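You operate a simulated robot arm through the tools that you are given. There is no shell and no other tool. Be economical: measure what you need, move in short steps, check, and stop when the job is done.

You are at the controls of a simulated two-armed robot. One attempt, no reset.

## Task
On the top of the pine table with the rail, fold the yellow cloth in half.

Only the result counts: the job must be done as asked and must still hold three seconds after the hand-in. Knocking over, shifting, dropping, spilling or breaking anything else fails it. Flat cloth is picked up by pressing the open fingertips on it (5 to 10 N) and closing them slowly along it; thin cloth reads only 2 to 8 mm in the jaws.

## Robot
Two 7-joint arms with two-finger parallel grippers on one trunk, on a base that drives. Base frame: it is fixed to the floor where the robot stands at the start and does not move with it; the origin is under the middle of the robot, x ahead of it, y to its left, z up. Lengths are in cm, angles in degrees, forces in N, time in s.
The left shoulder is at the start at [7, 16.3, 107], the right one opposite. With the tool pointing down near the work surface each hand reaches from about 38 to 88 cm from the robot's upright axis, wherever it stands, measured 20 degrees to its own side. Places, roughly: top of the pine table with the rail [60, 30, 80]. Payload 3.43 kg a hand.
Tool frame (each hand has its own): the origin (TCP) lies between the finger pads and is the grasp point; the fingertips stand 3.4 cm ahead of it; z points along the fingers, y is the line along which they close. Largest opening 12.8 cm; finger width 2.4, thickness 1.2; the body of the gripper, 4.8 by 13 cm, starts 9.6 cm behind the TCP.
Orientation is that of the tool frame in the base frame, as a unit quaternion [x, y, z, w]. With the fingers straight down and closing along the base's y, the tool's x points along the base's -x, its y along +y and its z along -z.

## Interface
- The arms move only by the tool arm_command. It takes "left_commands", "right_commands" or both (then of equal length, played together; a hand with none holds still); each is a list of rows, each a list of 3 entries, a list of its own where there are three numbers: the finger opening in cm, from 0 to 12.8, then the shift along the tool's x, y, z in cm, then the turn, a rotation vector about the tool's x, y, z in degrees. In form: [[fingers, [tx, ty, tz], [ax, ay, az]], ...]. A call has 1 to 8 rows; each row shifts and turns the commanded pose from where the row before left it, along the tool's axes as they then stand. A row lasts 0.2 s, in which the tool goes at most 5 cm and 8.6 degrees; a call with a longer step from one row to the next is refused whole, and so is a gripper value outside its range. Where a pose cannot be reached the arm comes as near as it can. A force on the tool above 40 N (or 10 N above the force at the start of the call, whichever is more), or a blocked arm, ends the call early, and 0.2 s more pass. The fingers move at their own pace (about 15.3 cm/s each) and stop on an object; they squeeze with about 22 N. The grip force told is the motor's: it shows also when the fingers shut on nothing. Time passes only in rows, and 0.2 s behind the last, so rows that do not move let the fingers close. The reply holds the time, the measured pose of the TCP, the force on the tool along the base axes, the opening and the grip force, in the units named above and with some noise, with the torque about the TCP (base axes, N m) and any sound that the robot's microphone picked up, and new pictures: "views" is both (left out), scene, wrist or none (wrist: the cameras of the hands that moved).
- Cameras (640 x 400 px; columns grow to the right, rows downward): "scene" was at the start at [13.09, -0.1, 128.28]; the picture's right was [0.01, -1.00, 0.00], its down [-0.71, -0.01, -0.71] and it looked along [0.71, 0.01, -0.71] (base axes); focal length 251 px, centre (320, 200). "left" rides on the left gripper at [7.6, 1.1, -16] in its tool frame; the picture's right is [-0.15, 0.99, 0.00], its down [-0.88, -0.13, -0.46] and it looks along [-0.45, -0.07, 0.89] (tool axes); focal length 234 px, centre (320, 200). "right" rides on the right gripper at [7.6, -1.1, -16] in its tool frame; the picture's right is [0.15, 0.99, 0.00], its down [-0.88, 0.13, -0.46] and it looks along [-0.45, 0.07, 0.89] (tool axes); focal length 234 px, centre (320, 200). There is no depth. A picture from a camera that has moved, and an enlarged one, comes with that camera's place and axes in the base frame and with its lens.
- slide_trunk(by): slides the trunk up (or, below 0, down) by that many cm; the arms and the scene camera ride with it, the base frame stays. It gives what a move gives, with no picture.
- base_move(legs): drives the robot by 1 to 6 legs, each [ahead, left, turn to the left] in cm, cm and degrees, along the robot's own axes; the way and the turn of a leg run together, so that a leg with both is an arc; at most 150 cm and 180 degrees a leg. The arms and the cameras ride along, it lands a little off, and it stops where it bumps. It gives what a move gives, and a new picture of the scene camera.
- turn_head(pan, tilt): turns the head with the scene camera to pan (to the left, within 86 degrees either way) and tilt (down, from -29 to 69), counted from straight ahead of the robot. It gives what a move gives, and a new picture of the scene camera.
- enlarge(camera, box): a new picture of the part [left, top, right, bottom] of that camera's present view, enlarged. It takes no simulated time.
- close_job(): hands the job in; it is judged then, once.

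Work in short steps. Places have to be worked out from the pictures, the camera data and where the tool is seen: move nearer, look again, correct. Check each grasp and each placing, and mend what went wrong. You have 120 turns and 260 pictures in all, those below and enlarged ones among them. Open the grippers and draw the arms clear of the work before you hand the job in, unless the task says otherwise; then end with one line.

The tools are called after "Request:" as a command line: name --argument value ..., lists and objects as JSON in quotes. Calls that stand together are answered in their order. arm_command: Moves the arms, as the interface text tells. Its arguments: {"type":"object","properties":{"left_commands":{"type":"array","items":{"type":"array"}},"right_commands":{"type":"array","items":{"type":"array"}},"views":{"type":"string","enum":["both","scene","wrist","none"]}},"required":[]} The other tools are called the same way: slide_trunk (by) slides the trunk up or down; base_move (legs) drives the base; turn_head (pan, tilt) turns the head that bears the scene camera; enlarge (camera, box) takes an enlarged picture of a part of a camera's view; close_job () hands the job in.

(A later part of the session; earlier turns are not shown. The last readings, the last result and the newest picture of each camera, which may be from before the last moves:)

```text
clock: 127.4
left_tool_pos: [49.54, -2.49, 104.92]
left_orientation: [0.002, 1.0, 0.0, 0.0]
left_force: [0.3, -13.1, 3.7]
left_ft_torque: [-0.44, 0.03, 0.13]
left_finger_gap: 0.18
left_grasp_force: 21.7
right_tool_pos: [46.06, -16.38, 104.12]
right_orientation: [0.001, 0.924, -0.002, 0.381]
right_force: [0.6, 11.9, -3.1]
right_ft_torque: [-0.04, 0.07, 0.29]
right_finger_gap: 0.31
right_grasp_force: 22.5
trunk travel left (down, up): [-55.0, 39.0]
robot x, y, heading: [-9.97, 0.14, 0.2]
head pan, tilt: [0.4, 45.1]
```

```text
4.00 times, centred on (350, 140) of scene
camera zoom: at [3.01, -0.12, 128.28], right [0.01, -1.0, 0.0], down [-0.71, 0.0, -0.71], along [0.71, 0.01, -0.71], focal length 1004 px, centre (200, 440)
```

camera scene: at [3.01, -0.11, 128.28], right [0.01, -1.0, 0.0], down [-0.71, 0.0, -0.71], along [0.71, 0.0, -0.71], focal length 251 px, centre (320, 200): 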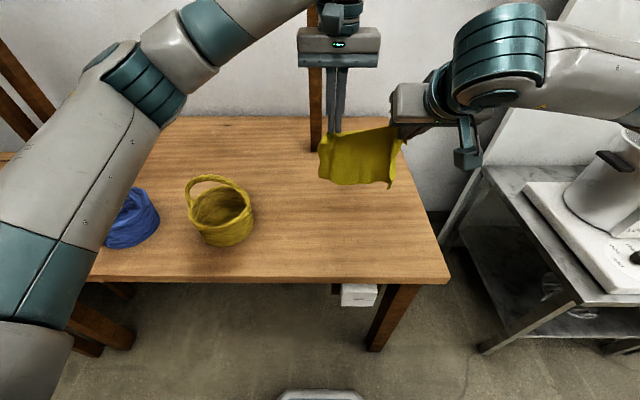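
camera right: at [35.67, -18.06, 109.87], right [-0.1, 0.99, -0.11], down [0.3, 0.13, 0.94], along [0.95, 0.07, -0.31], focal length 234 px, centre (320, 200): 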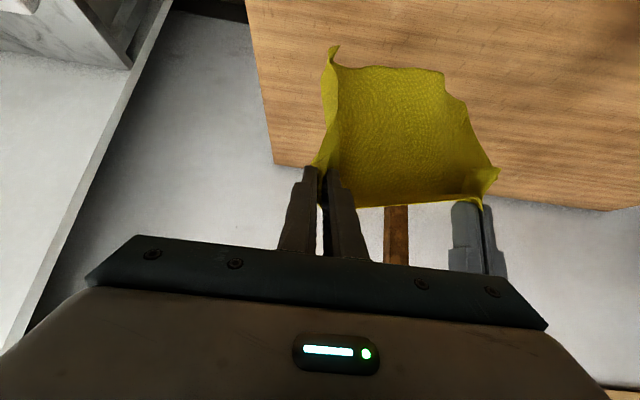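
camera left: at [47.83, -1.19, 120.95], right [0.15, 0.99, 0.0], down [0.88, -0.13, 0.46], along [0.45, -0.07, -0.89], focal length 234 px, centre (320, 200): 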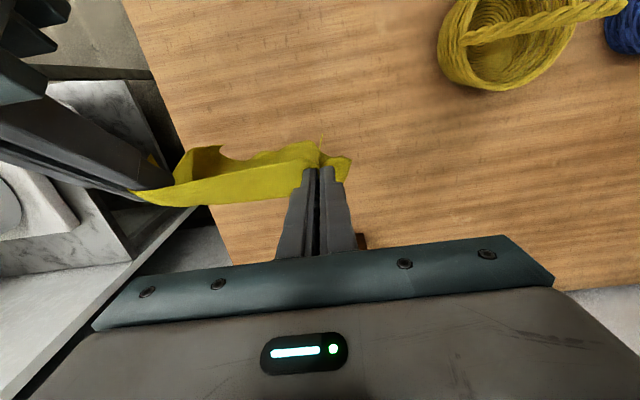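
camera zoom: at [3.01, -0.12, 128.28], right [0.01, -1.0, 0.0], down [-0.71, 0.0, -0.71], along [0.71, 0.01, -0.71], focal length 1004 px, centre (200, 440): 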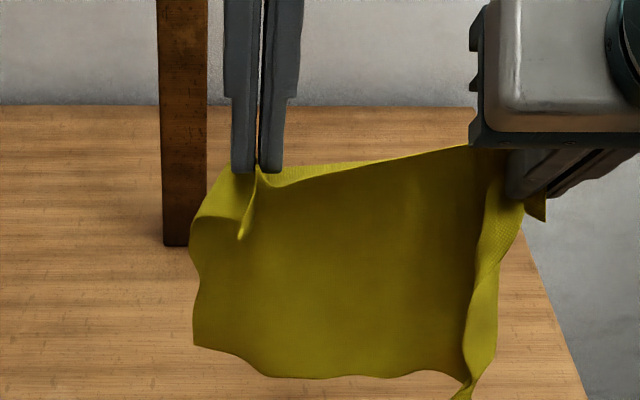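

Triangulating shows the cloth is a single sheet that simply leans forward (bottom at (54.7, −9.2, 82.6)), because the right hand is pitched. I pitch the right hand back past vertical and the left slightly, so that the sheet leans toward the robot.

Request:
arm_command --right_commands '[[0, [0, 0, 0], [0, 7.5, 0]], [0, [0, 0, 0], [0, 7.5, 0]], [0, [0, 0, 0], [0, 7.5, 0]], [0, [0, 0, 0], [0, 7.5, 0]], [0, [0, 0, 0], [0, 7.5, 0]], [0, [0, 0, 0], [0, 7.5, 0]], [0, [-1.5, 0, 0], [0, 7.5, 0]], [0, [-1.8, 0, 0.5], [0, 7.5, 0]]]' --left_commands '[[0, [0, 0, 0], [0, 2, 0]], [0, [0, 0, 0], [0, 2, 0]], [0, [0, 0, 0], [0, 2, 0]], [0, [0, 0, 0], [0, 2, 0]], [0, [0, 0, 0], [0, 2, 0]], [0, [0, 0, 0], [0, 2, 0]], [0, [0, 0, 0], [0, 2, 0]], [0, [0, 0, 0], [0, 1, 0]]]'

Request:
enlarge --camera "scene" --box '[270, 100, 430, 200]'

```text
clock: 129.2
left_tool_pos: [49.5, -2.53, 104.81]
left_orientation: [0.0, 0.991, -0.001, -0.131]
left_force: [2.4, -12.2, -0.8]
left_ft_torque: [-0.47, -0.13, 0.31]
left_finger_gap: 0.19
left_grasp_force: 22.1
right_tool_pos: [49.46, -16.21, 103.16]
right_orientation: [0.001, 0.991, -0.002, -0.134]
right_force: [-3.4, 12.5, 0.5]
right_ft_torque: [0.25, 0.1, 0.18]
right_finger_gap: 0.28
right_grasp_force: 22.3
trunk travel left (down, up): [-55.0, 39.0]
robot x, y, heading: [-10.09, 0.06, -0.2]
head pan, tilt: [0.4, 45.1]
camera scene: at [3.12, -0.06, 128.26], right [0.01, -1.0, 0.0], down [-0.71, -0.01, -0.7], along [0.7, 0.0, -0.71], focal length 251 px, centre (320, 200)
camera right: at [46.49, -17.33, 120.55], right [-0.14, 0.99, 0.04], down [0.97, 0.13, 0.21], along [0.2, 0.06, -0.98], focal length 234 px, centre (320, 200)
camera left: at [46.31, -1.39, 122.25], right [0.15, 0.99, -0.04], down [0.97, -0.13, 0.21], along [0.2, -0.07, -0.98], focal length 234 px, centre (320, 200)
```

scene: 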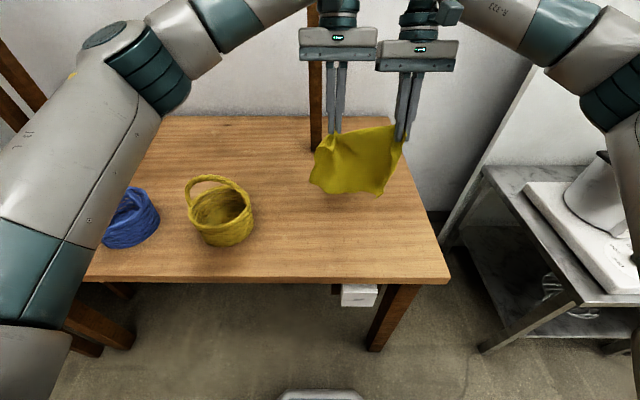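
right: 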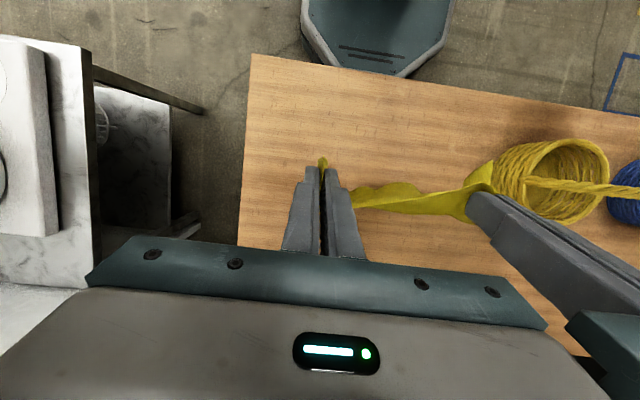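
left: 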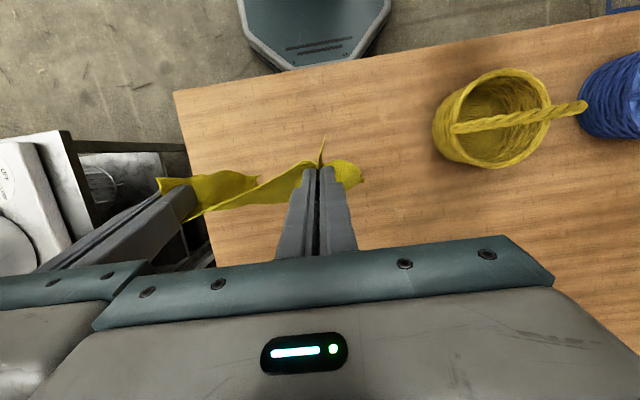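

```text
4.00 times, centred on (350, 150) of scene
camera zoom: at [3.12, -0.06, 128.26], right [0.01, -1.0, 0.0], down [-0.71, -0.01, -0.7], along [0.7, 0.0, -0.71], focal length 1004 px, centre (200, 400)
```

zoom: 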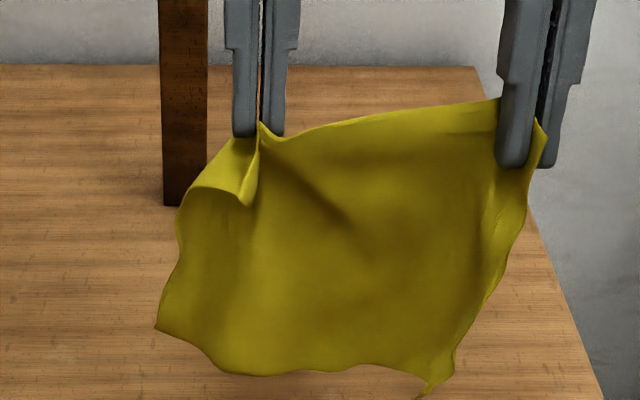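

The sheet now hangs almost vertically. I start lowering while moving forward, so the bottom edge touches and trails toward the robot.

Request:
arm_command --right_commands '[[0, [-2.71, 0.1, 2.38], [0, 0, 0]], [0, [-3.19, 0, 2.25], [0, 0, 0]], [0, [-2.45, 0, 1.41], [0, 0, 0]], [0, [-2.45, 0, 1.41], [0, 0, 0]], [0, [0, 0, 0], [0, 0, 0]]]' --left_commands '[[0, [-2.71, -0.1, 2.38], [0, 0, 0]], [0, [-3.19, 0, 2.25], [0, 0, 0]], [0, [-2.45, 0, 1.41], [0, 0, 0]], [0, [-2.45, 0, 1.41], [0, 0, 0]], [0, [0, 0, 0], [0, 0, 0]]]' --views "none"

Request:
enlarge --camera "scene" --box '[270, 100, 430, 200]'

```text
clock: 130.4
left_tool_pos: [57.84, -2.79, 94.88]
left_orientation: [0.003, 0.991, 0.0, -0.13]
left_force: [3.2, -11.5, 1.0]
left_ft_torque: [-0.39, -0.15, 0.3]
left_finger_gap: 0.21
left_grasp_force: 21.8
right_tool_pos: [57.67, -16.33, 93.24]
right_orientation: [0.003, 0.991, -0.002, -0.131]
right_force: [-3.2, 12.8, 0.7]
right_ft_torque: [0.22, 0.0, 0.16]
right_finger_gap: 0.22
right_grasp_force: 21.8
trunk travel left (down, up): [-55.0, 39.0]
robot x, y, heading: [-9.93, -0.53, -0.0]
head pan, tilt: [0.4, 45.1]
```

```text
4.00 times, centred on (350, 150) of scene
camera zoom: at [2.9, -0.09, 128.29], right [0.01, -1.0, 0.0], down [-0.71, -0.01, -0.71], along [0.71, 0.0, -0.71], focal length 1004 px, centre (200, 400)
```

zoom: 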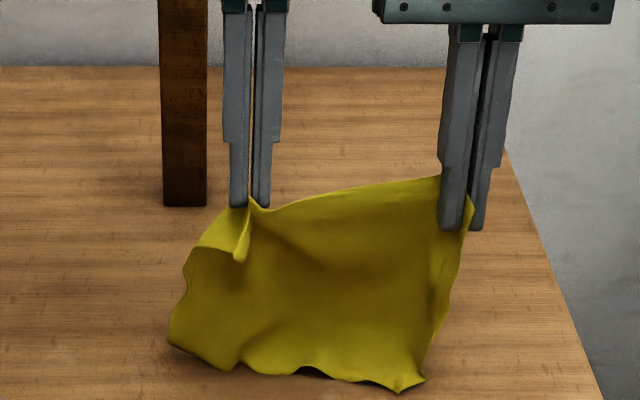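

The bottom edge is touching at x≈57–60, about under the hands. I move forward without lowering, so the edge trails behind.

Request:
arm_command --right_commands '[[0, [-1.93, 0, -0.52], [0, 0, 0]], [0, [-1.93, 0, -0.52], [0, 0, 0]], [0, [-1.93, 0, -0.52], [0, 0, 0]], [0, [0, 0, 0], [0, 0, 0]]]' --left_commands '[[0, [-1.93, 0, -0.52], [0, 0, 0]], [0, [-1.93, 0, -0.52], [0, 0, 0]], [0, [-1.93, 0, -0.52], [0, 0, 0]], [0, [0, 0, 0], [0, 0, 0]]]' --views "none"

Request:
enlarge --camera "scene" --box '[270, 90, 430, 190]'

```text
clock: 131.4
left_tool_pos: [62.24, -2.4, 94.83]
left_orientation: [0.002, 0.992, 0.0, -0.129]
left_force: [7.2, -17.6, 0.6]
left_ft_torque: [-0.56, -0.19, 0.32]
left_finger_gap: 0.19
left_grasp_force: 21.9
left hand out of reach, approached as far as the arm can: row 3
right_tool_pos: [63.94, -16.49, 93.25]
right_orientation: [0.001, 0.991, 0.0, -0.132]
right_force: [-6.5, 17.1, -0.4]
right_ft_torque: [0.3, 0.09, 0.29]
right_finger_gap: 0.65
right_grasp_force: 21.9
trunk travel left (down, up): [-55.0, 39.0]
robot x, y, heading: [-10.16, -0.06, -0.1]
head pan, tilt: [0.4, 45.1]
```

```text
4.00 times, centred on (350, 140) of scene
camera zoom: at [3.0, -0.2, 128.28], right [0.01, -1.0, 0.0], down [-0.71, 0.0, -0.71], along [0.71, 0.01, -0.71], focal length 1004 px, centre (200, 440)
```

zoom: 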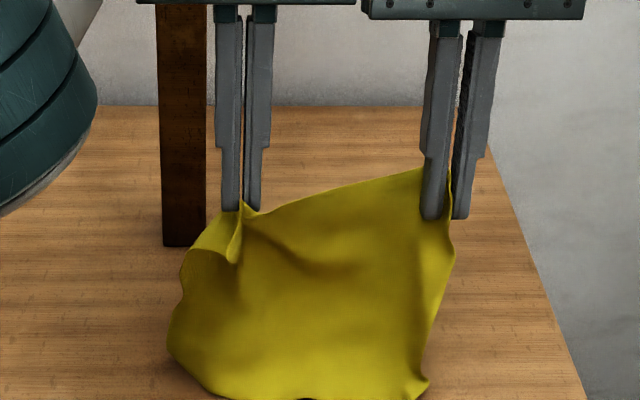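

The left reached its limit, and the sheet bows toward me because the fingers tilt back. For a clean lay I want the sheet to leave the fingertips forward, so I realign the right hand, ease the tension, raise slightly and pitch both hands forward to about 40°.

Request:
arm_command --right_commands '[[0, [1.64, 0.4, 0.44], [0, 0, 0]], [0, [0, 0, -2], [0, -8, 0]], [0, [0, 0, 0], [0, -8, 0]], [0, [0, 0, 0], [0, -8, 0]], [0, [0, 0, 0], [0, -8, 0]], [0, [0, 0, 0], [0, -8, 0]], [0, [0, 0, 0], [0, -8, 0]], [0, [0, 0, 0], [0, -8, 0]]]' --left_commands '[[0, [0, -0.2, 0], [0, 0, 0]], [0, [0, 0, -2], [0, -8, 0]], [0, [0, 0, 0], [0, -8, 0]], [0, [0, 0, 0], [0, -8, 0]], [0, [0, 0, 0], [0, -8, 0]], [0, [0, 0, 0], [0, -8, 0]], [0, [0, 0, 0], [0, -8, 0]], [0, [0, 0, 0], [0, -8, 0]]]'

Request:
enlarge --camera "right" --box '[240, 20, 560, 220]'

```text
clock: 133.2
left_tool_pos: [62.88, -2.35, 96.58]
left_orientation: [0.002, 0.936, -0.001, 0.352]
left_force: [0.8, -7.8, 0.6]
left_ft_torque: [-0.26, 0.01, -0.11]
left_finger_gap: 0.21
left_grasp_force: 22.0
right_tool_pos: [62.7, -16.11, 95.04]
right_orientation: [0.001, 0.937, -0.002, 0.349]
right_force: [0.1, 7.8, -1.7]
right_ft_torque: [0.0, 0.05, 0.18]
right_finger_gap: 0.19
right_grasp_force: 21.5
trunk travel left (down, up): [-55.0, 39.0]
robot x, y, heading: [-9.71, -0.06, -0.1]
head pan, tilt: [0.4, 45.1]
camera scene: at [3.03, -0.13, 128.28], right [0.01, -1.0, 0.0], down [-0.71, 0.0, -0.71], along [0.71, 0.01, -0.71], focal length 251 px, centre (320, 200)
camera right: at [46.63, -17.02, 102.16], right [-0.11, 0.99, -0.1], down [0.37, 0.13, 0.92], along [0.92, 0.06, -0.38], focal length 234 px, centre (320, 200)
camera left: at [46.64, -1.18, 103.72], right [0.11, 0.99, 0.1], down [0.36, -0.13, 0.92], along [0.93, -0.07, -0.37], focal length 234 px, centre (320, 200)
```

scene: 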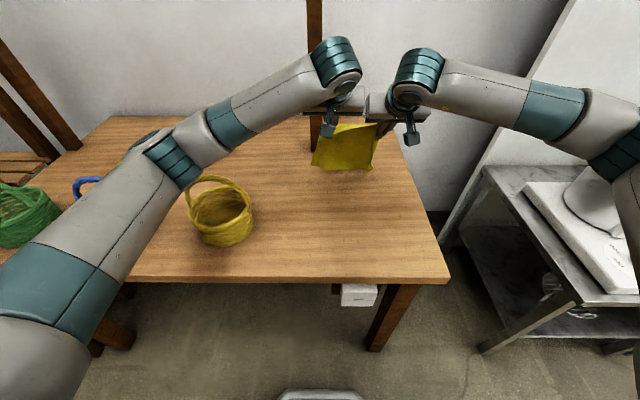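
right: 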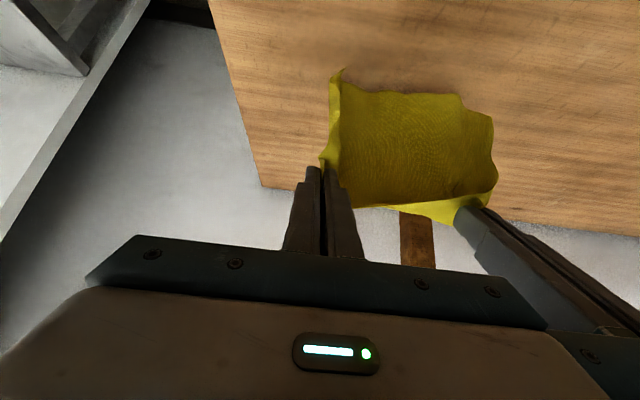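
left: 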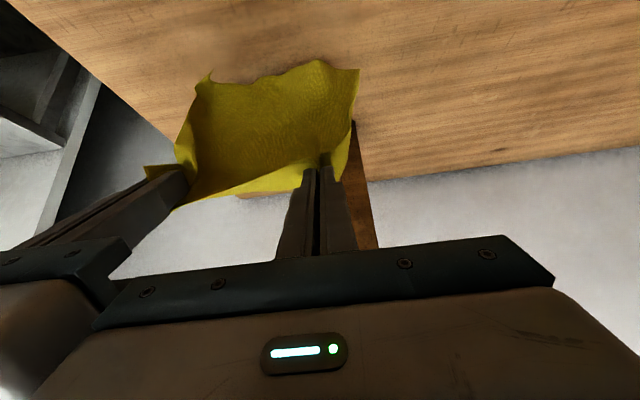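

```text
2.00 times, centred on (400, 120) of right
camera zoom: at [46.63, -17.02, 102.16], right [-0.11, 0.99, -0.1], down [0.37, 0.13, 0.92], along [0.92, 0.06, -0.38], focal length 468 px, centre (160, 360)
```

zoom: 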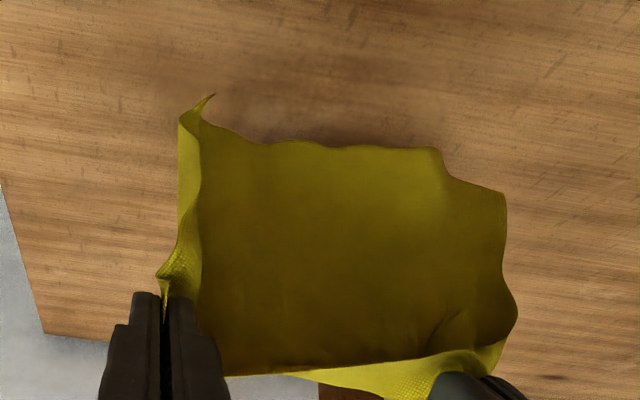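

The hold is good with 8 N tension. I raise 5 cm and retreat 17 cm toward the robot, so that there is room for a long forward lay-down stroke.

Request:
arm_command --right_commands '[[0, [-1.64, 0, -1.89], [0, 0, 0]], [0, [-1.64, 0, -1.89], [0, 0, 0]], [0, [2.57, 0, -2.23], [0, 0, 0]], [0, [2.57, 0, -2.23], [0, 0, 0]], [0, [2.57, 0, -2.23], [0, 0, 0]], [0, [2.57, 0, -2.23], [0, 0, 0]], [0, [2.57, 0, -2.23], [0, 0, 0]], [0, [0, 0, 0], [0, 0, 0]]]' --left_commands '[[0, [-1.64, 0, -1.89], [0, 0, 0]], [0, [-1.64, 0, -1.89], [0, 0, 0]], [0, [2.57, 0, -2.23], [0, 0, 0]], [0, [2.57, 0, -2.23], [0, 0, 0]], [0, [2.57, 0, -2.23], [0, 0, 0]], [0, [2.57, 0, -2.23], [0, 0, 0]], [0, [2.57, 0, -2.23], [0, 0, 0]], [0, [0, 0, 0], [0, 0, 0]]]' --views "scene"

```text
clock: 135.0
left_tool_pos: [45.77, -2.27, 101.59]
left_orientation: [0.002, 0.937, 0.0, 0.35]
left_force: [0.9, -9.0, 1.6]
left_ft_torque: [-0.35, -0.03, -0.16]
left_finger_gap: 0.22
left_grasp_force: 22.2
right_tool_pos: [45.67, -15.98, 100.05]
right_orientation: [0.002, 0.937, -0.003, 0.348]
right_force: [-0.5, 7.8, -0.9]
right_ft_torque: [0.0, 0.04, 0.24]
right_finger_gap: 0.21
right_grasp_force: 22.3
trunk travel left (down, up): [-55.0, 39.0]
robot x, y, heading: [-10.19, 0.23, -0.1]
head pan, tilt: [0.4, 45.1]
camera scene: at [3.12, -0.11, 128.26], right [0.01, -1.0, 0.0], down [-0.71, 0.0, -0.7], along [0.7, 0.0, -0.71], focal length 251 px, centre (320, 200)
```

scene: 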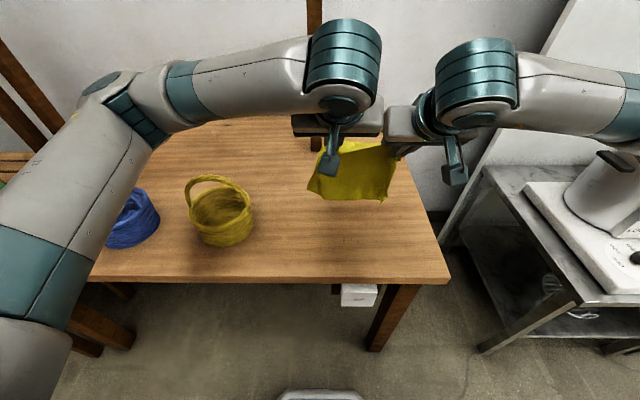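

Now I lower 6 cm to touch down, then stroke forward 10 cm so the bottom edge trails toward the robot.

Request:
arm_command --right_commands '[[0, [1.31, 0, 1.51], [0, 0, 0]], [0, [1.31, 0, 1.51], [0, 0, 0]], [0, [1.31, 0, 1.51], [0, 0, 0]], [0, [-1.51, 0, 1.31], [0, 0, 0]], [0, [-1.51, 0, 1.31], [0, 0, 0]], [0, [-1.51, 0, 1.31], [0, 0, 0]], [0, [-1.51, 0, 1.31], [0, 0, 0]], [0, [-1.51, 0, 1.31], [0, 0, 0]]]' --left_commands '[[0, [1.31, 0, 1.51], [0, 0, 0]], [0, [1.31, 0, 1.51], [0, 0, 0]], [0, [1.31, 0, 1.51], [0, 0, 0]], [0, [-1.51, 0, 1.31], [0, 0, 0]], [0, [-1.51, 0, 1.31], [0, 0, 0]], [0, [-1.51, 0, 1.31], [0, 0, 0]], [0, [-1.51, 0, 1.31], [0, 0, 0]], [0, [-1.51, 0, 1.31], [0, 0, 0]]]' --views "none"

Request:
enlarge --camera "scene" --box '[270, 110, 430, 210]'

Request:
enlarge --camera "right" --box '[240, 0, 560, 200]'

```text
clock: 136.8
left_tool_pos: [56.06, -2.33, 95.59]
left_orientation: [0.002, 0.937, -0.001, 0.35]
left_force: [0.3, -8.8, 0.6]
left_ft_torque: [-0.3, -0.03, -0.15]
left_finger_gap: 0.2
left_grasp_force: 22.2
right_tool_pos: [55.84, -16.02, 93.94]
right_orientation: [0.001, 0.937, -0.003, 0.349]
right_force: [0.4, 8.6, -1.1]
right_ft_torque: [0.0, 0.03, 0.18]
right_finger_gap: 0.16
right_grasp_force: 22.3
trunk travel left (down, up): [-55.0, 39.0]
robot x, y, heading: [-9.74, 0.23, 0.2]
head pan, tilt: [0.4, 45.1]
```

```text
4.00 times, centred on (350, 160) of scene
camera zoom: at [3.1, -0.11, 128.26], right [0.01, -1.0, 0.0], down [-0.71, 0.0, -0.7], along [0.7, 0.0, -0.71], focal length 1004 px, centre (200, 360)
```

zoom: 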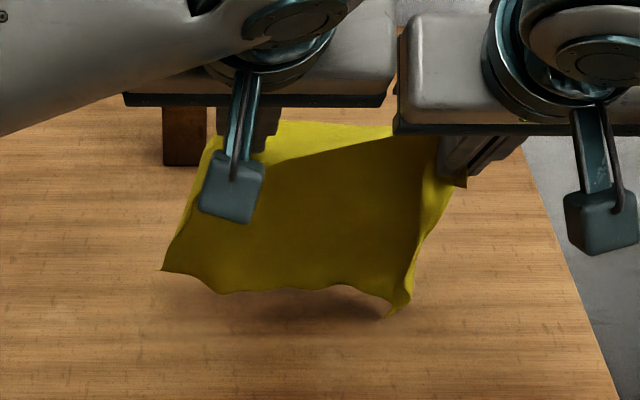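

```text
2.00 times, centred on (400, 100) of right
camera zoom: at [39.7, -16.99, 101.19], right [-0.11, 0.99, -0.1], down [0.37, 0.13, 0.92], along [0.92, 0.06, -0.38], focal length 468 px, centre (160, 400)
```

zoom: 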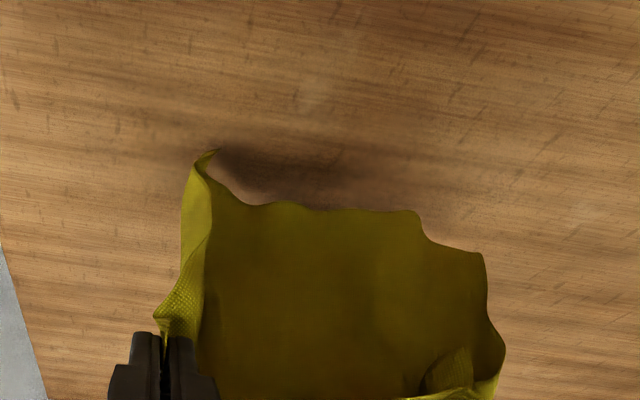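

The stiff cloth leans the way the fingers point. So I'll lean it toward the robot for laying the lower half: raise 4 cm and pitch both hands to point back toward the robot (about +35°).

Request:
arm_command --right_commands '[[0, [-2.62, 0, -3.02], [0, 0, 0]], [0, [0, 0, 0], [0, 8, 0]], [0, [0, 0, 0], [0, 8, 0]], [0, [0, 0, 0], [0, 8, 0]], [0, [0, 0, 0], [0, 8, 0]], [0, [0, 0, 0], [0, 8, 0]], [0, [0, 0, 0], [0, 8, 0]], [0, [0, 0, 0], [0, 8, 0]]]' --left_commands '[[0, [-2.62, 0, -3.02], [0, 0, 0]], [0, [0, 0, 0], [0, 8, 0]], [0, [0, 0, 0], [0, 8, 0]], [0, [0, 0, 0], [0, 8, 0]], [0, [0, 0, 0], [0, 8, 0]], [0, [0, 0, 0], [0, 8, 0]], [0, [0, 0, 0], [0, 8, 0]], [0, [0, 0, 0], [0, 8, 0]]]' --views "none"

Request:
arm_command --right_commands '[[0, [0, 0, 0], [0, 7, 0]], [0, [0, 0, 0], [0, 7, 0]], [0, [0, 0, 0], [0, 7, 0]], [0, [0, 0, 0], [0, 0, 0]]]' --left_commands '[[0, [0, 0, 0], [0, 7, 0]], [0, [0, 0, 0], [0, 7, 0]], [0, [0, 0, 0], [0, 7, 0]], [0, [0, 0, 0], [0, 0, 0]]]' --views "scene"

Request:
enlarge --camera "scene" --box '[270, 100, 430, 200]'

```text
clock: 138.6
left_tool_pos: [55.9, -2.24, 99.61]
left_orientation: [0.001, 0.991, 0.0, -0.131]
left_force: [3.5, -10.2, -0.4]
left_ft_torque: [-0.34, -0.11, 0.21]
left_finger_gap: 0.2
left_grasp_force: 22.3
right_tool_pos: [55.7, -16.1, 98.08]
right_orientation: [0.002, 0.991, -0.001, -0.133]
right_force: [-2.7, 10.8, -0.3]
right_ft_torque: [0.17, 0.03, 0.1]
right_finger_gap: 0.27
right_grasp_force: 21.8
trunk travel left (down, up): [-55.0, 39.0]
robot x, y, heading: [-10.18, -0.16, 0.1]
head pan, tilt: [0.4, 45.1]
```

```text
clock: 139.6
left_tool_pos: [55.49, -2.54, 99.07]
left_orientation: [0.005, 0.969, 0.007, -0.247]
left_force: [3.1, -11.4, -0.3]
left_ft_torque: [-0.24, -0.08, 0.3]
left_finger_gap: 0.21
left_grasp_force: 21.6
left hand out of reach, approached as far as the arm can: row 2, 3
right_tool_pos: [55.74, -16.13, 98.24]
right_orientation: [0.002, 0.951, 0.002, -0.31]
right_force: [-3.2, 9.4, 1.3]
right_ft_torque: [0.3, 0.1, 0.06]
right_finger_gap: 0.23
right_grasp_force: 22.0
trunk travel left (down, up): [-55.0, 39.0]
robot x, y, heading: [-10.16, -0.2, -0.2]
head pan, tilt: [0.4, 45.1]
camera scene: at [3.04, -0.35, 128.28], right [0.01, -1.0, 0.0], down [-0.71, 0.0, -0.7], along [0.7, 0.01, -0.71], focal length 251 px, centre (320, 200)
```

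scene: 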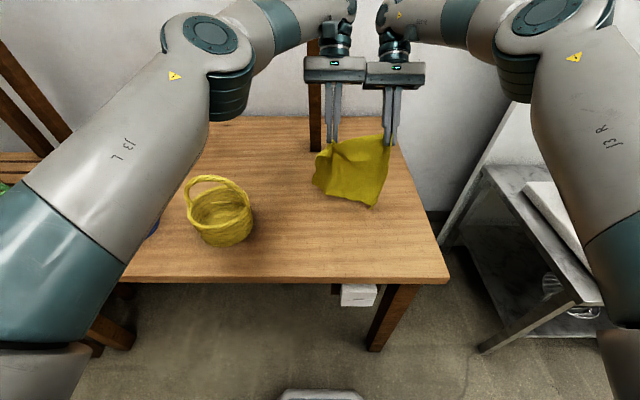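

```text
4.00 times, centred on (350, 150) of scene
camera zoom: at [3.04, -0.35, 128.28], right [0.01, -1.0, 0.0], down [-0.71, 0.0, -0.7], along [0.7, 0.01, -0.71], focal length 1004 px, centre (200, 400)
```

zoom: 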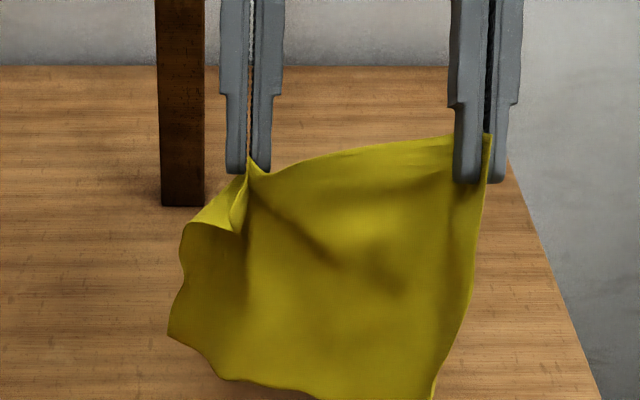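

The sheet now leans toward the robot, bottom at about (50.5, 80). I lower 6 cm straight down to start laying.

Request:
arm_command --right_commands '[[0, [-1.18, 0, 1.62], [0, 0, 0]], [0, [-1.18, 0, 1.62], [0, 0, 0]], [0, [-1.18, 0, 1.62], [0, 0, 0]], [0, [0, 0, 0], [0, 0, 0]]]' --left_commands '[[0, [-0.96, 0, 1.76], [0, 0, 0]], [0, [-0.96, 0, 1.76], [0, 0, 0]], [0, [-0.96, 0, 1.76], [0, 0, 0]], [0, [0, 0, 0], [0, 0, 0]]]' --views "none"

Request:
enlarge --camera "scene" --box '[270, 110, 430, 210]'

```text
clock: 140.6
left_tool_pos: [55.39, -2.34, 93.02]
left_orientation: [0.003, 0.969, 0.007, -0.246]
left_force: [3.1, -10.9, -0.1]
left_ft_torque: [-0.29, -0.15, 0.3]
left_finger_gap: 0.22
left_grasp_force: 22.3
right_tool_pos: [55.57, -16.11, 92.02]
right_orientation: [0.003, 0.951, -0.001, -0.309]
right_force: [-4.0, 11.1, 0.6]
right_ft_torque: [0.28, 0.05, 0.09]
right_finger_gap: 0.34
right_grasp_force: 21.6
trunk travel left (down, up): [-55.0, 39.0]
robot x, y, heading: [-10.15, -0.2, -0.0]
head pan, tilt: [0.4, 45.1]
```

```text
4.00 times, centred on (350, 160) of scene
camera zoom: at [2.96, -0.12, 128.29], right [0.01, -1.0, 0.0], down [-0.71, 0.0, -0.71], along [0.71, 0.01, -0.71], focal length 1004 px, centre (200, 360)
```

zoom: 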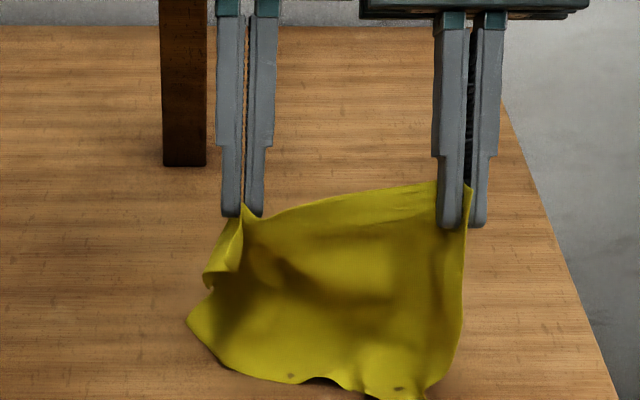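

The bottom edge is down and curving toward the robot, as wanted. I now move forward while lowering and easing the pitch, to lay the lower half.

Request:
arm_command --right_commands '[[0, [-1.8, 0, -0.07], [0, -5, 0]], [0, [-1.8, 0, 0.09], [0, -5, 0]], [0, [-1.79, 0, 0.24], [0, -5, 0]], [0, [-1.76, 0, 0.4], [0, -5, 0]], [0, [0, 0, 0], [0, 0, 0]]]' --left_commands '[[0, [-1.8, 0, 0.16], [0, -5, 0]], [0, [-1.77, 0, 0.32], [0, -5, 0]], [0, [-1.74, 0, 0.47], [0, -5, 0]], [0, [-1.69, 0, 0.62], [0, -5, 0]], [0, [0, 0, 0], [0, 0, 0]]]' --views "none"

Request:
enlarge --camera "scene" --box '[270, 110, 430, 210]'

```text
clock: 141.8
left_tool_pos: [61.34, -2.14, 88.92]
left_orientation: [0.004, 0.997, 0.006, -0.073]
left_force: [1.9, -10.3, 0.3]
left_ft_torque: [-0.39, -0.1, 0.17]
left_finger_gap: 0.21
left_grasp_force: 22.1
right_tool_pos: [61.61, -16.05, 88.04]
right_orientation: [0.003, 0.99, -0.001, -0.14]
right_force: [-3.4, 10.2, -0.5]
right_ft_torque: [0.2, 0.03, 0.17]
right_finger_gap: 0.31
right_grasp_force: 22.2
trunk travel left (down, up): [-55.0, 39.0]
robot x, y, heading: [-9.95, 0.03, 0.1]
head pan, tilt: [0.4, 45.1]
```

```text
4.00 times, centred on (350, 160) of scene
camera zoom: at [3.01, -0.11, 128.28], right [0.01, -1.0, 0.0], down [-0.71, 0.0, -0.71], along [0.71, 0.0, -0.71], focal length 1004 px, centre (200, 360)
```

zoom: 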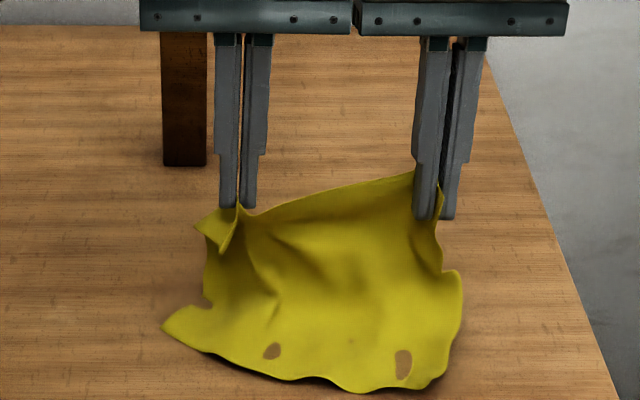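

The lower half now lies on the table with its edge toward the robot. I now reverse: pitch the hands forward and carry the top half back toward the robot, first half of that motion.

Request:
arm_command --right_commands '[[0, [-1.45, 0, 0.07], [0, -8, 0]], [0, [0.45, 0, 0.24], [0, -8, 0]], [0, [1.47, 0, 0.03], [0, -8, 0]], [0, [2.02, 0, 0.33], [0, -8, 0]], [0, [0, 0, 0], [0, 0, 0]]]' --left_commands '[[0, [-1.58, 0, 0.6], [0, -8, 0]], [0, [0.27, 0, 0.53], [0, -8, 0]], [0, [0.96, 0, -0.03], [0, -8, 0]], [0, [1.57, 0, 0.24], [0, -8, 0]], [0, [0, 0, 0], [0, 0, 0]]]' --views "none"

Request:
enlarge --camera "scene" --box '[270, 110, 430, 210]'

```text
clock: 143.0
left_tool_pos: [60.22, -2.11, 86.83]
left_orientation: [0.006, 0.979, 0.004, 0.205]
left_force: [0.1, -10.1, 2.1]
left_ft_torque: [-0.41, -0.05, -0.09]
left_finger_gap: 0.19
left_grasp_force: 22.2
right_tool_pos: [59.15, -15.95, 86.65]
right_orientation: [0.002, 0.99, -0.002, 0.139]
right_force: [0.0, 10.6, -2.4]
right_ft_torque: [0.12, 0.05, 0.25]
right_finger_gap: 0.25
right_grasp_force: 22.4
trunk travel left (down, up): [-55.0, 39.0]
robot x, y, heading: [-10.14, -0.0, 0.3]
head pan, tilt: [0.4, 45.1]
```

```text
4.00 times, centred on (350, 160) of scene
camera zoom: at [3.09, -0.09, 128.27], right [0.01, -1.0, 0.0], down [-0.71, -0.01, -0.7], along [0.7, 0.0, -0.71], focal length 1004 px, centre (200, 360)
```

zoom: 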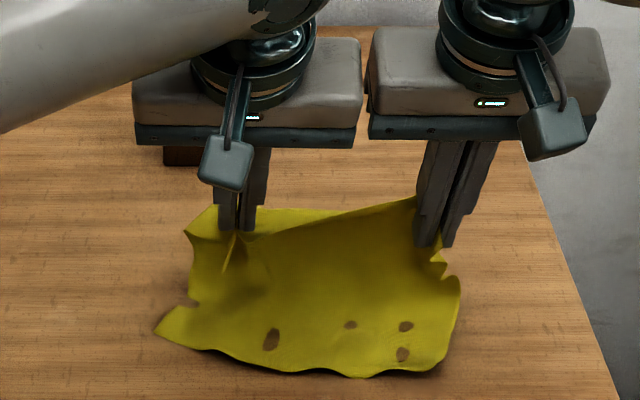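

The lower layer is well placed (edge from (59.4, 3) to (55.2, −17)). I continue the fold-back, lowering the top edge over it.

Request:
arm_command --right_commands '[[0, [1.59, 0, 0.73], [0, -8, 0]], [0, [2.08, 0, 1.18], [0, -8, 0]], [0, [2.05, 0, 1.06], [0, -8, 0]], [0, [1.33, 0, 0.97], [0, 0, 0]], [0, [0, 0, 0], [0, 0, 0]]]' --left_commands '[[0, [1.71, 0, 0.92], [0, -8, 0]], [0, [1.88, 0, 1.17], [0, -8, 0]], [0, [1.39, 0, 1.06], [0, 0, 0]], [0, [1.02, 0, 1.23], [0, 0, 0]], [0, [0, 0, 0], [0, 0, 0]]]'

Request:
enlarge --camera "scene" --box '[270, 110, 430, 210]'

```text
clock: 144.2
left_tool_pos: [57.52, -2.18, 80.11]
left_orientation: [0.007, 0.941, 0.003, 0.338]
left_force: [-2.1, -11.9, 3.4]
left_ft_torque: [-0.46, 0.01, -0.19]
left_finger_gap: 0.19
left_grasp_force: 22.4
right_tool_pos: [54.68, -15.98, 80.09]
right_orientation: [0.002, 0.94, -0.003, 0.341]
right_force: [2.9, 11.7, -4.4]
right_ft_torque: [-0.1, 0.06, 0.25]
right_finger_gap: 0.43
right_grasp_force: 22.4
trunk travel left (down, up): [-55.0, 39.0]
robot x, y, heading: [-10.43, -0.06, 0.1]
head pan, tilt: [0.4, 45.1]
camera scene: at [2.99, -0.12, 128.28], right [0.01, -1.0, 0.0], down [-0.71, 0.0, -0.71], along [0.71, 0.01, -0.71], focal length 251 px, centre (320, 200)
camera right: at [38.78, -17.03, 87.6], right [-0.11, 0.99, -0.1], down [0.38, 0.13, 0.91], along [0.92, 0.06, -0.39], focal length 234 px, centre (320, 200)
camera left: at [41.63, -0.92, 87.68], right [0.12, 0.99, 0.1], down [0.39, -0.14, 0.91], along [0.91, -0.07, -0.4], focal length 234 px, centre (320, 200)
```

scene: 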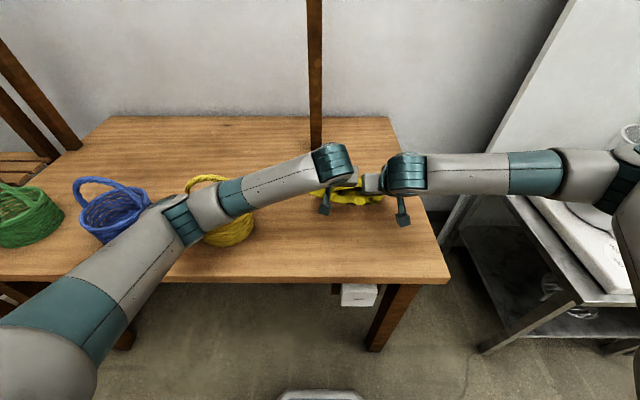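
right: 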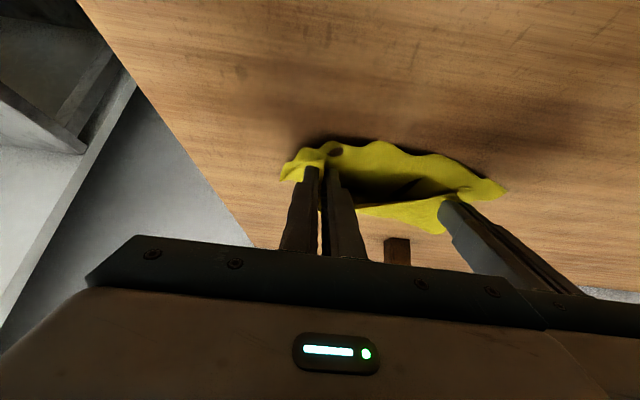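
left: 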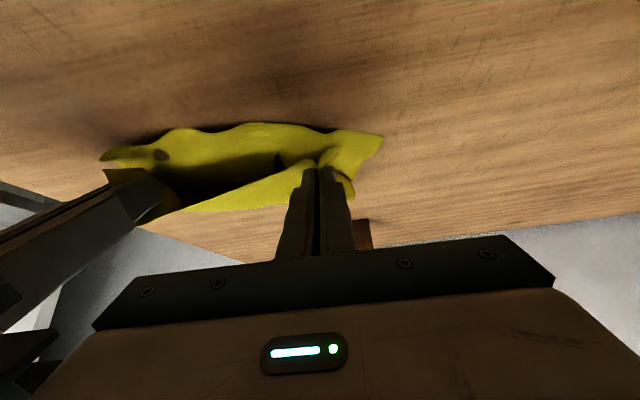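

```text
4.00 times, centred on (350, 160) of scene
camera zoom: at [2.99, -0.12, 128.28], right [0.01, -1.0, 0.0], down [-0.71, 0.0, -0.71], along [0.71, 0.01, -0.71], focal length 1004 px, centre (200, 360)
```

zoom: 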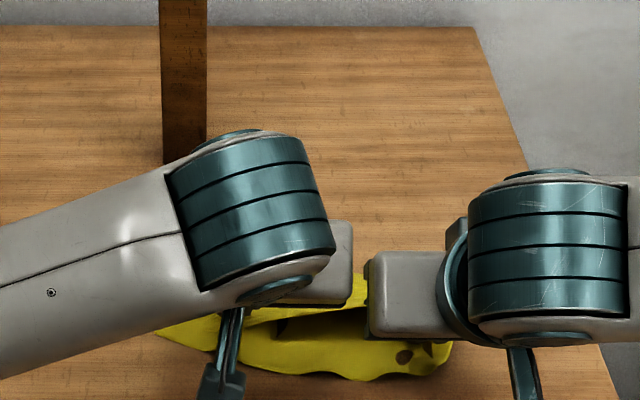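

Nearly closed: the top edge is about 1–2 cm short of the lower edge. I move both hands 1.3 cm further back and 1 cm lower.

Request:
arm_command --right_commands '[[0, [0.82, 0, -0.03], [0, 0, 0]], [0, [0.82, 0, -0.03], [0, 0, 0]], [0, [0, 0, 0], [0, 0, 0]]]' --left_commands '[[0, [0.82, 0, -0.03], [0, 0, 0]], [0, [0.82, 0, -0.03], [0, 0, 0]], [0, [0, 0, 0], [0, 0, 0]]]' --views "wrist"

```text
clock: 145.0
left_tool_pos: [56.33, -2.01, 79.06]
left_orientation: [0.006, 0.941, 0.002, 0.338]
left_force: [-1.8, -13.3, 4.5]
left_ft_torque: [-0.51, -0.01, -0.22]
left_finger_gap: 0.21
left_grasp_force: 21.9
right_tool_pos: [53.45, -15.92, 79.05]
right_orientation: [0.001, 0.94, -0.003, 0.34]
right_force: [1.3, 11.6, -2.9]
right_ft_torque: [-0.08, 0.12, 0.23]
right_finger_gap: 0.41
right_grasp_force: 22.3
trunk travel left (down, up): [-55.0, 39.0]
robot x, y, heading: [-9.81, 0.14, -0.1]
head pan, tilt: [0.4, 45.1]
camera right: at [37.51, -17.0, 86.53], right [-0.11, 0.99, -0.1], down [0.38, 0.13, 0.91], along [0.92, 0.06, -0.4], focal length 234 px, centre (320, 200)
camera left: at [40.32, -0.88, 86.66], right [0.12, 0.99, 0.1], down [0.39, -0.14, 0.91], along [0.91, -0.07, -0.4], focal length 234 px, centre (320, 200)
```

right: 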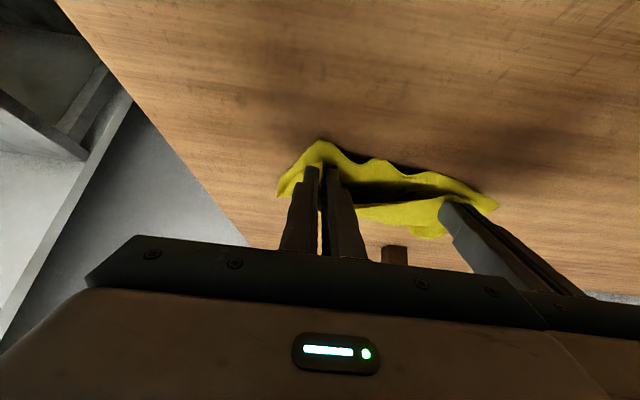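
left: 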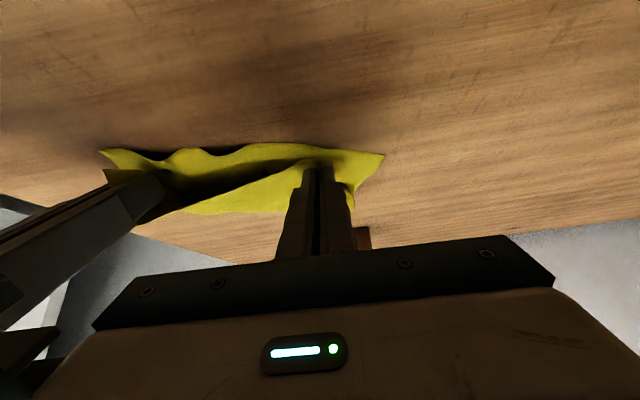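

The edges now nearly coincide. I ease the tension, open both grippers, and withdraw backward and up along the finger axes.

Request:
arm_command --right_commands '[[0, [0, 0.4, 0], [0, 0, 0]], [0, [0, 0, 0], [0, 0, 0]], [1.2, [0, 0, 0], [0, 0, 0]], [2.4, [0, 0, 0], [0, 0, 0]], [2.4, [0, 0, -1.5], [0, 0, 0]], [2.4, [0, 0, -3], [0, 0, 0]], [2.4, [0, 0, -4], [0, 0, 0]], [2.4, [0, -2, -4], [0, 0, 0]]]' --left_commands '[[0, [0, 0, 0], [0, 0, 0]], [0, [0, 0, 0], [0, 0, 0]], [1.2, [0, 0, 0], [0, 0, 0]], [2.4, [0, 0, 0], [0, 0, 0]], [2.4, [0, 0, -1.5], [0, 0, 0]], [2.4, [0, 0, -3], [0, 0, 0]], [2.4, [0, 0, -4], [0, 0, 0]], [2.4, [0, 2, -4], [0, 0, 0]]]' --views "none"

Request:
arm_command --right_commands '[[2.4, [0, -4, 0], [0, 0, 0]], [2.4, [0, -4, 0], [0, 0, 0]], [2.4, [-2.5, -2, -2.5], [0, 0, 0]], [2.4, [-2.5, 0, -2.5], [0, 0, 0]]]' --left_commands '[[2.4, [0, 4, 0], [0, 0, 0]], [2.4, [0, 4, 0], [0, 0, 0]], [2.4, [-2.5, 0, -2.5], [0, 0, 0]], [2.4, [-2.5, 0, -2.5], [0, 0, 0]]]' --views "none"

Request:
enlarge --camera "scene" --box '[290, 150, 410, 225]'

```text
clock: 146.8
left_tool_pos: [48.22, 0.05, 88.91]
left_orientation: [0.007, 0.941, 0.003, 0.339]
left_force: [-0.3, 0.7, -0.6]
left_ft_torque: [0.0, -0.01, -0.06]
left_finger_gap: 2.41
left_grasp_force: 0.0
right_tool_pos: [45.35, -17.57, 89.0]
right_orientation: [0.002, 0.94, -0.002, 0.341]
right_force: [-0.8, 0.3, 0.6]
right_ft_torque: [0.02, -0.02, -0.03]
right_finger_gap: 2.4
right_grasp_force: 0.1
trunk travel left (down, up): [-55.0, 39.0]
robot x, y, heading: [-10.08, 0.04, 0.0]
head pan, tilt: [0.4, 45.1]
```

```text
clock: 147.8
left_tool_pos: [49.16, 8.02, 95.84]
left_orientation: [0.006, 0.941, 0.004, 0.337]
left_force: [-0.5, -0.8, -0.5]
left_ft_torque: [-0.04, -0.02, 0.0]
left_finger_gap: 2.41
left_grasp_force: 0.0
right_tool_pos: [46.12, -27.51, 95.8]
right_orientation: [0.002, 0.94, -0.003, 0.34]
right_force: [0.3, 0.8, 0.7]
right_ft_torque: [0.02, 0.0, -0.02]
right_finger_gap: 2.39
right_grasp_force: 0.1
trunk travel left (down, up): [-55.0, 39.0]
robot x, y, heading: [-10.1, 0.16, -0.0]
head pan, tilt: [0.4, 45.1]
```

```text
5.33 times, centred on (350, 188) of scene
camera zoom: at [2.99, -0.02, 128.26], right [0.01, -1.0, 0.0], down [-0.71, -0.01, -0.71], along [0.71, 0.0, -0.71], focal length 1338 px, centre (160, 267)
```

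zoom: 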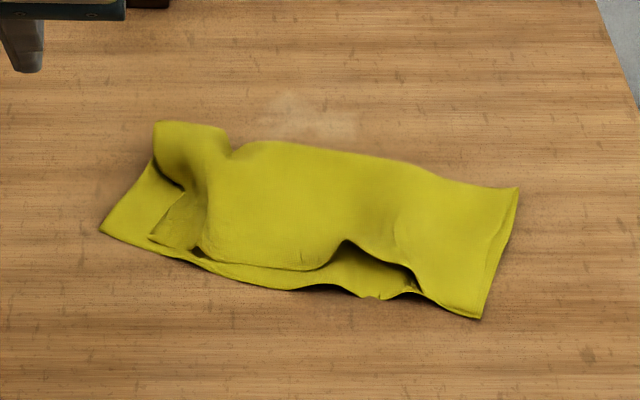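

The cloth is now folded in half very neatly: four corners pair up and the crease is on the far side, with only a small pucker at the left. I take one closer look before deciding whether to smooth it.

Request:
enlarge --camera "scene" --box '[302, 168, 350, 198]'

```text
13.33 times, centred on (326, 183) of scene
camera zoom: at [2.99, -0.02, 128.26], right [0.01, -1.0, 0.0], down [-0.71, -0.01, -0.71], along [0.71, 0.0, -0.71], focal length 3345 px, centre (240, 427)
```

zoom: 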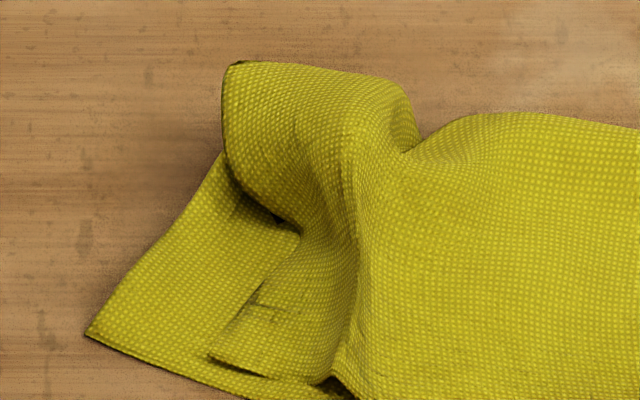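

The top-left corner lies about 3 cm inside the lower one because of that ridge. I'll make one gentle attempt to wipe it outward: straighten the left hand, close it, and place it above that flap at (59, −0.4).

Request:
arm_command --left_commands '[[0, [0, 0, 0], [0, 8, 0]], [0, [0, 0, 0], [0, 8, 0]], [0, [0, 0, 0], [0, 8, 0]], [0, [0, 0, 0], [0, 8, 0]], [0, [0, 0, 0], [0, 7.6, 0]], [0, [-3.27, -2.8, 0], [0, 0, 0]], [0, [-3.27, -2.8, 0], [0, 0, 0]], [0, [-3.27, -2.8, 0], [0, 0, 0]]]' --views "none"

Request:
arm_command --left_commands '[[0, [0, 0, 4.5], [0, 0, 0]], [0, [0, 0, 4.5], [0, 0, 0]], [0, [0, 0, 4], [0, 0, 0]], [0, [0, 0, 2], [0, 0, 0]], [0, [0, 0, 0], [0, 0, 0]]]' --views "wrist"

```text
clock: 149.6
left_tool_pos: [58.9, -0.64, 95.7]
left_orientation: [0.004, 1.0, 0.006, 0.0]
left_force: [0.1, 0.1, -0.3]
left_ft_torque: [0.04, 0.01, 0.01]
left_finger_gap: 0.0
left_grasp_force: 22.0
right_tool_pos: [46.19, -27.85, 95.74]
right_orientation: [0.001, 0.94, -0.001, 0.341]
right_force: [-0.9, 0.0, -0.8]
right_ft_torque: [0.04, 0.02, 0.02]
right_finger_gap: 2.4
right_grasp_force: 0.2
trunk travel left (down, up): [-55.0, 39.0]
robot x, y, heading: [-10.36, -0.37, 0.1]
head pan, tilt: [0.4, 45.1]
```

```text
clock: 150.8
left_tool_pos: [58.85, -0.55, 80.78]
left_orientation: [0.004, 1.0, 0.005, -0.001]
left_force: [0.4, 0.4, -0.3]
left_ft_torque: [0.01, 0.02, 0.05]
left_finger_gap: 0.02
left_grasp_force: 21.9
right_tool_pos: [46.19, -27.62, 95.8]
right_orientation: [0.002, 0.94, -0.003, 0.34]
right_force: [0.1, 0.8, -0.1]
right_ft_torque: [-0.02, 0.0, -0.03]
right_finger_gap: 2.41
right_grasp_force: 0.2
trunk travel left (down, up): [-55.0, 39.0]
robot x, y, heading: [-10.22, -0.2, 0.3]
head pan, tilt: [0.4, 45.1]
camera left: at [51.3, 0.47, 96.81], right [0.16, 0.99, 0.01], down [0.88, -0.14, 0.45], along [0.45, -0.06, -0.89], focal length 234 px, centre (320, 200)
```

left: 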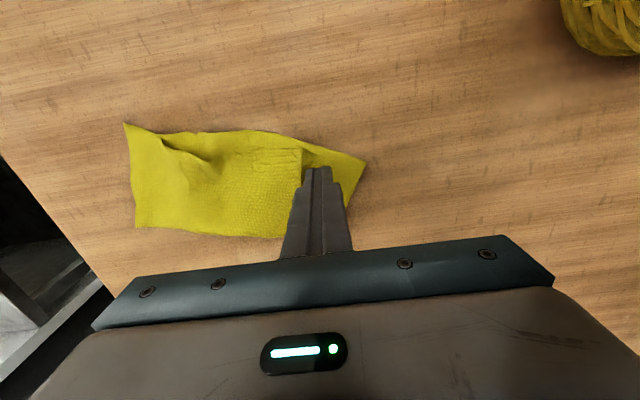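

I zoom in to see the flap's position relative to the finger.

Request:
enlarge --camera "left" --box '[230, 110, 390, 210]'

```text
4.00 times, centred on (310, 160) of left
camera zoom: at [51.3, 0.47, 96.81], right [0.16, 0.99, 0.01], down [0.88, -0.14, 0.45], along [0.45, -0.06, -0.89], focal length 937 px, centre (360, 360)
```

zoom: 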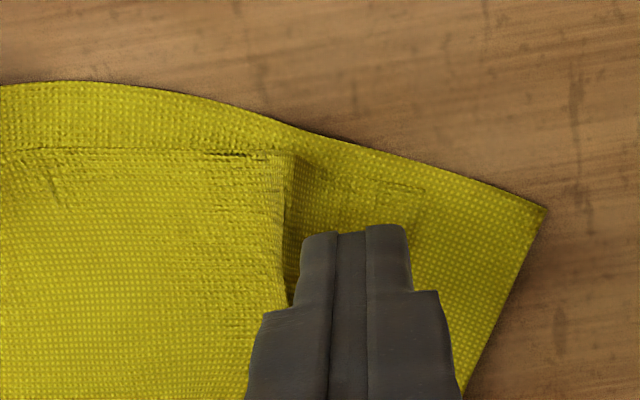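

The finger is right on the flap, beyond the ridge; its corner needs to go about 2.7 cm toward +y. I press lightly, wipe +y 2.8 cm, and lift.

Request:
arm_command --left_commands '[[0, [0, 0, 1.2], [0, 0, 0]], [0, [0, 0, 0.7], [0, 0, 0]], [0, [0, 0, 0.2], [0, 0, 0]], [0, [0, 0, 0.1], [0, 0, 0]], [0, [0, 0, 0], [0, 0, 0]]]' --views "none"

```text
clock: 152.0
left_tool_pos: [58.93, -0.48, 78.65]
left_orientation: [0.004, 1.0, 0.005, 0.0]
left_force: [0.6, 1.0, 3.9]
left_ft_torque: [-0.03, -0.01, -0.02]
left_finger_gap: 0.0
left_grasp_force: 21.7
right_tool_pos: [46.12, -27.66, 95.9]
right_orientation: [0.001, 0.94, -0.002, 0.34]
right_force: [-0.1, 0.4, 0.5]
right_ft_torque: [0.05, -0.02, -0.01]
right_finger_gap: 2.39
right_grasp_force: 0.0
trunk travel left (down, up): [-55.0, 39.0]
robot x, y, heading: [-10.2, 0.08, -0.1]
head pan, tilt: [0.4, 45.1]
```

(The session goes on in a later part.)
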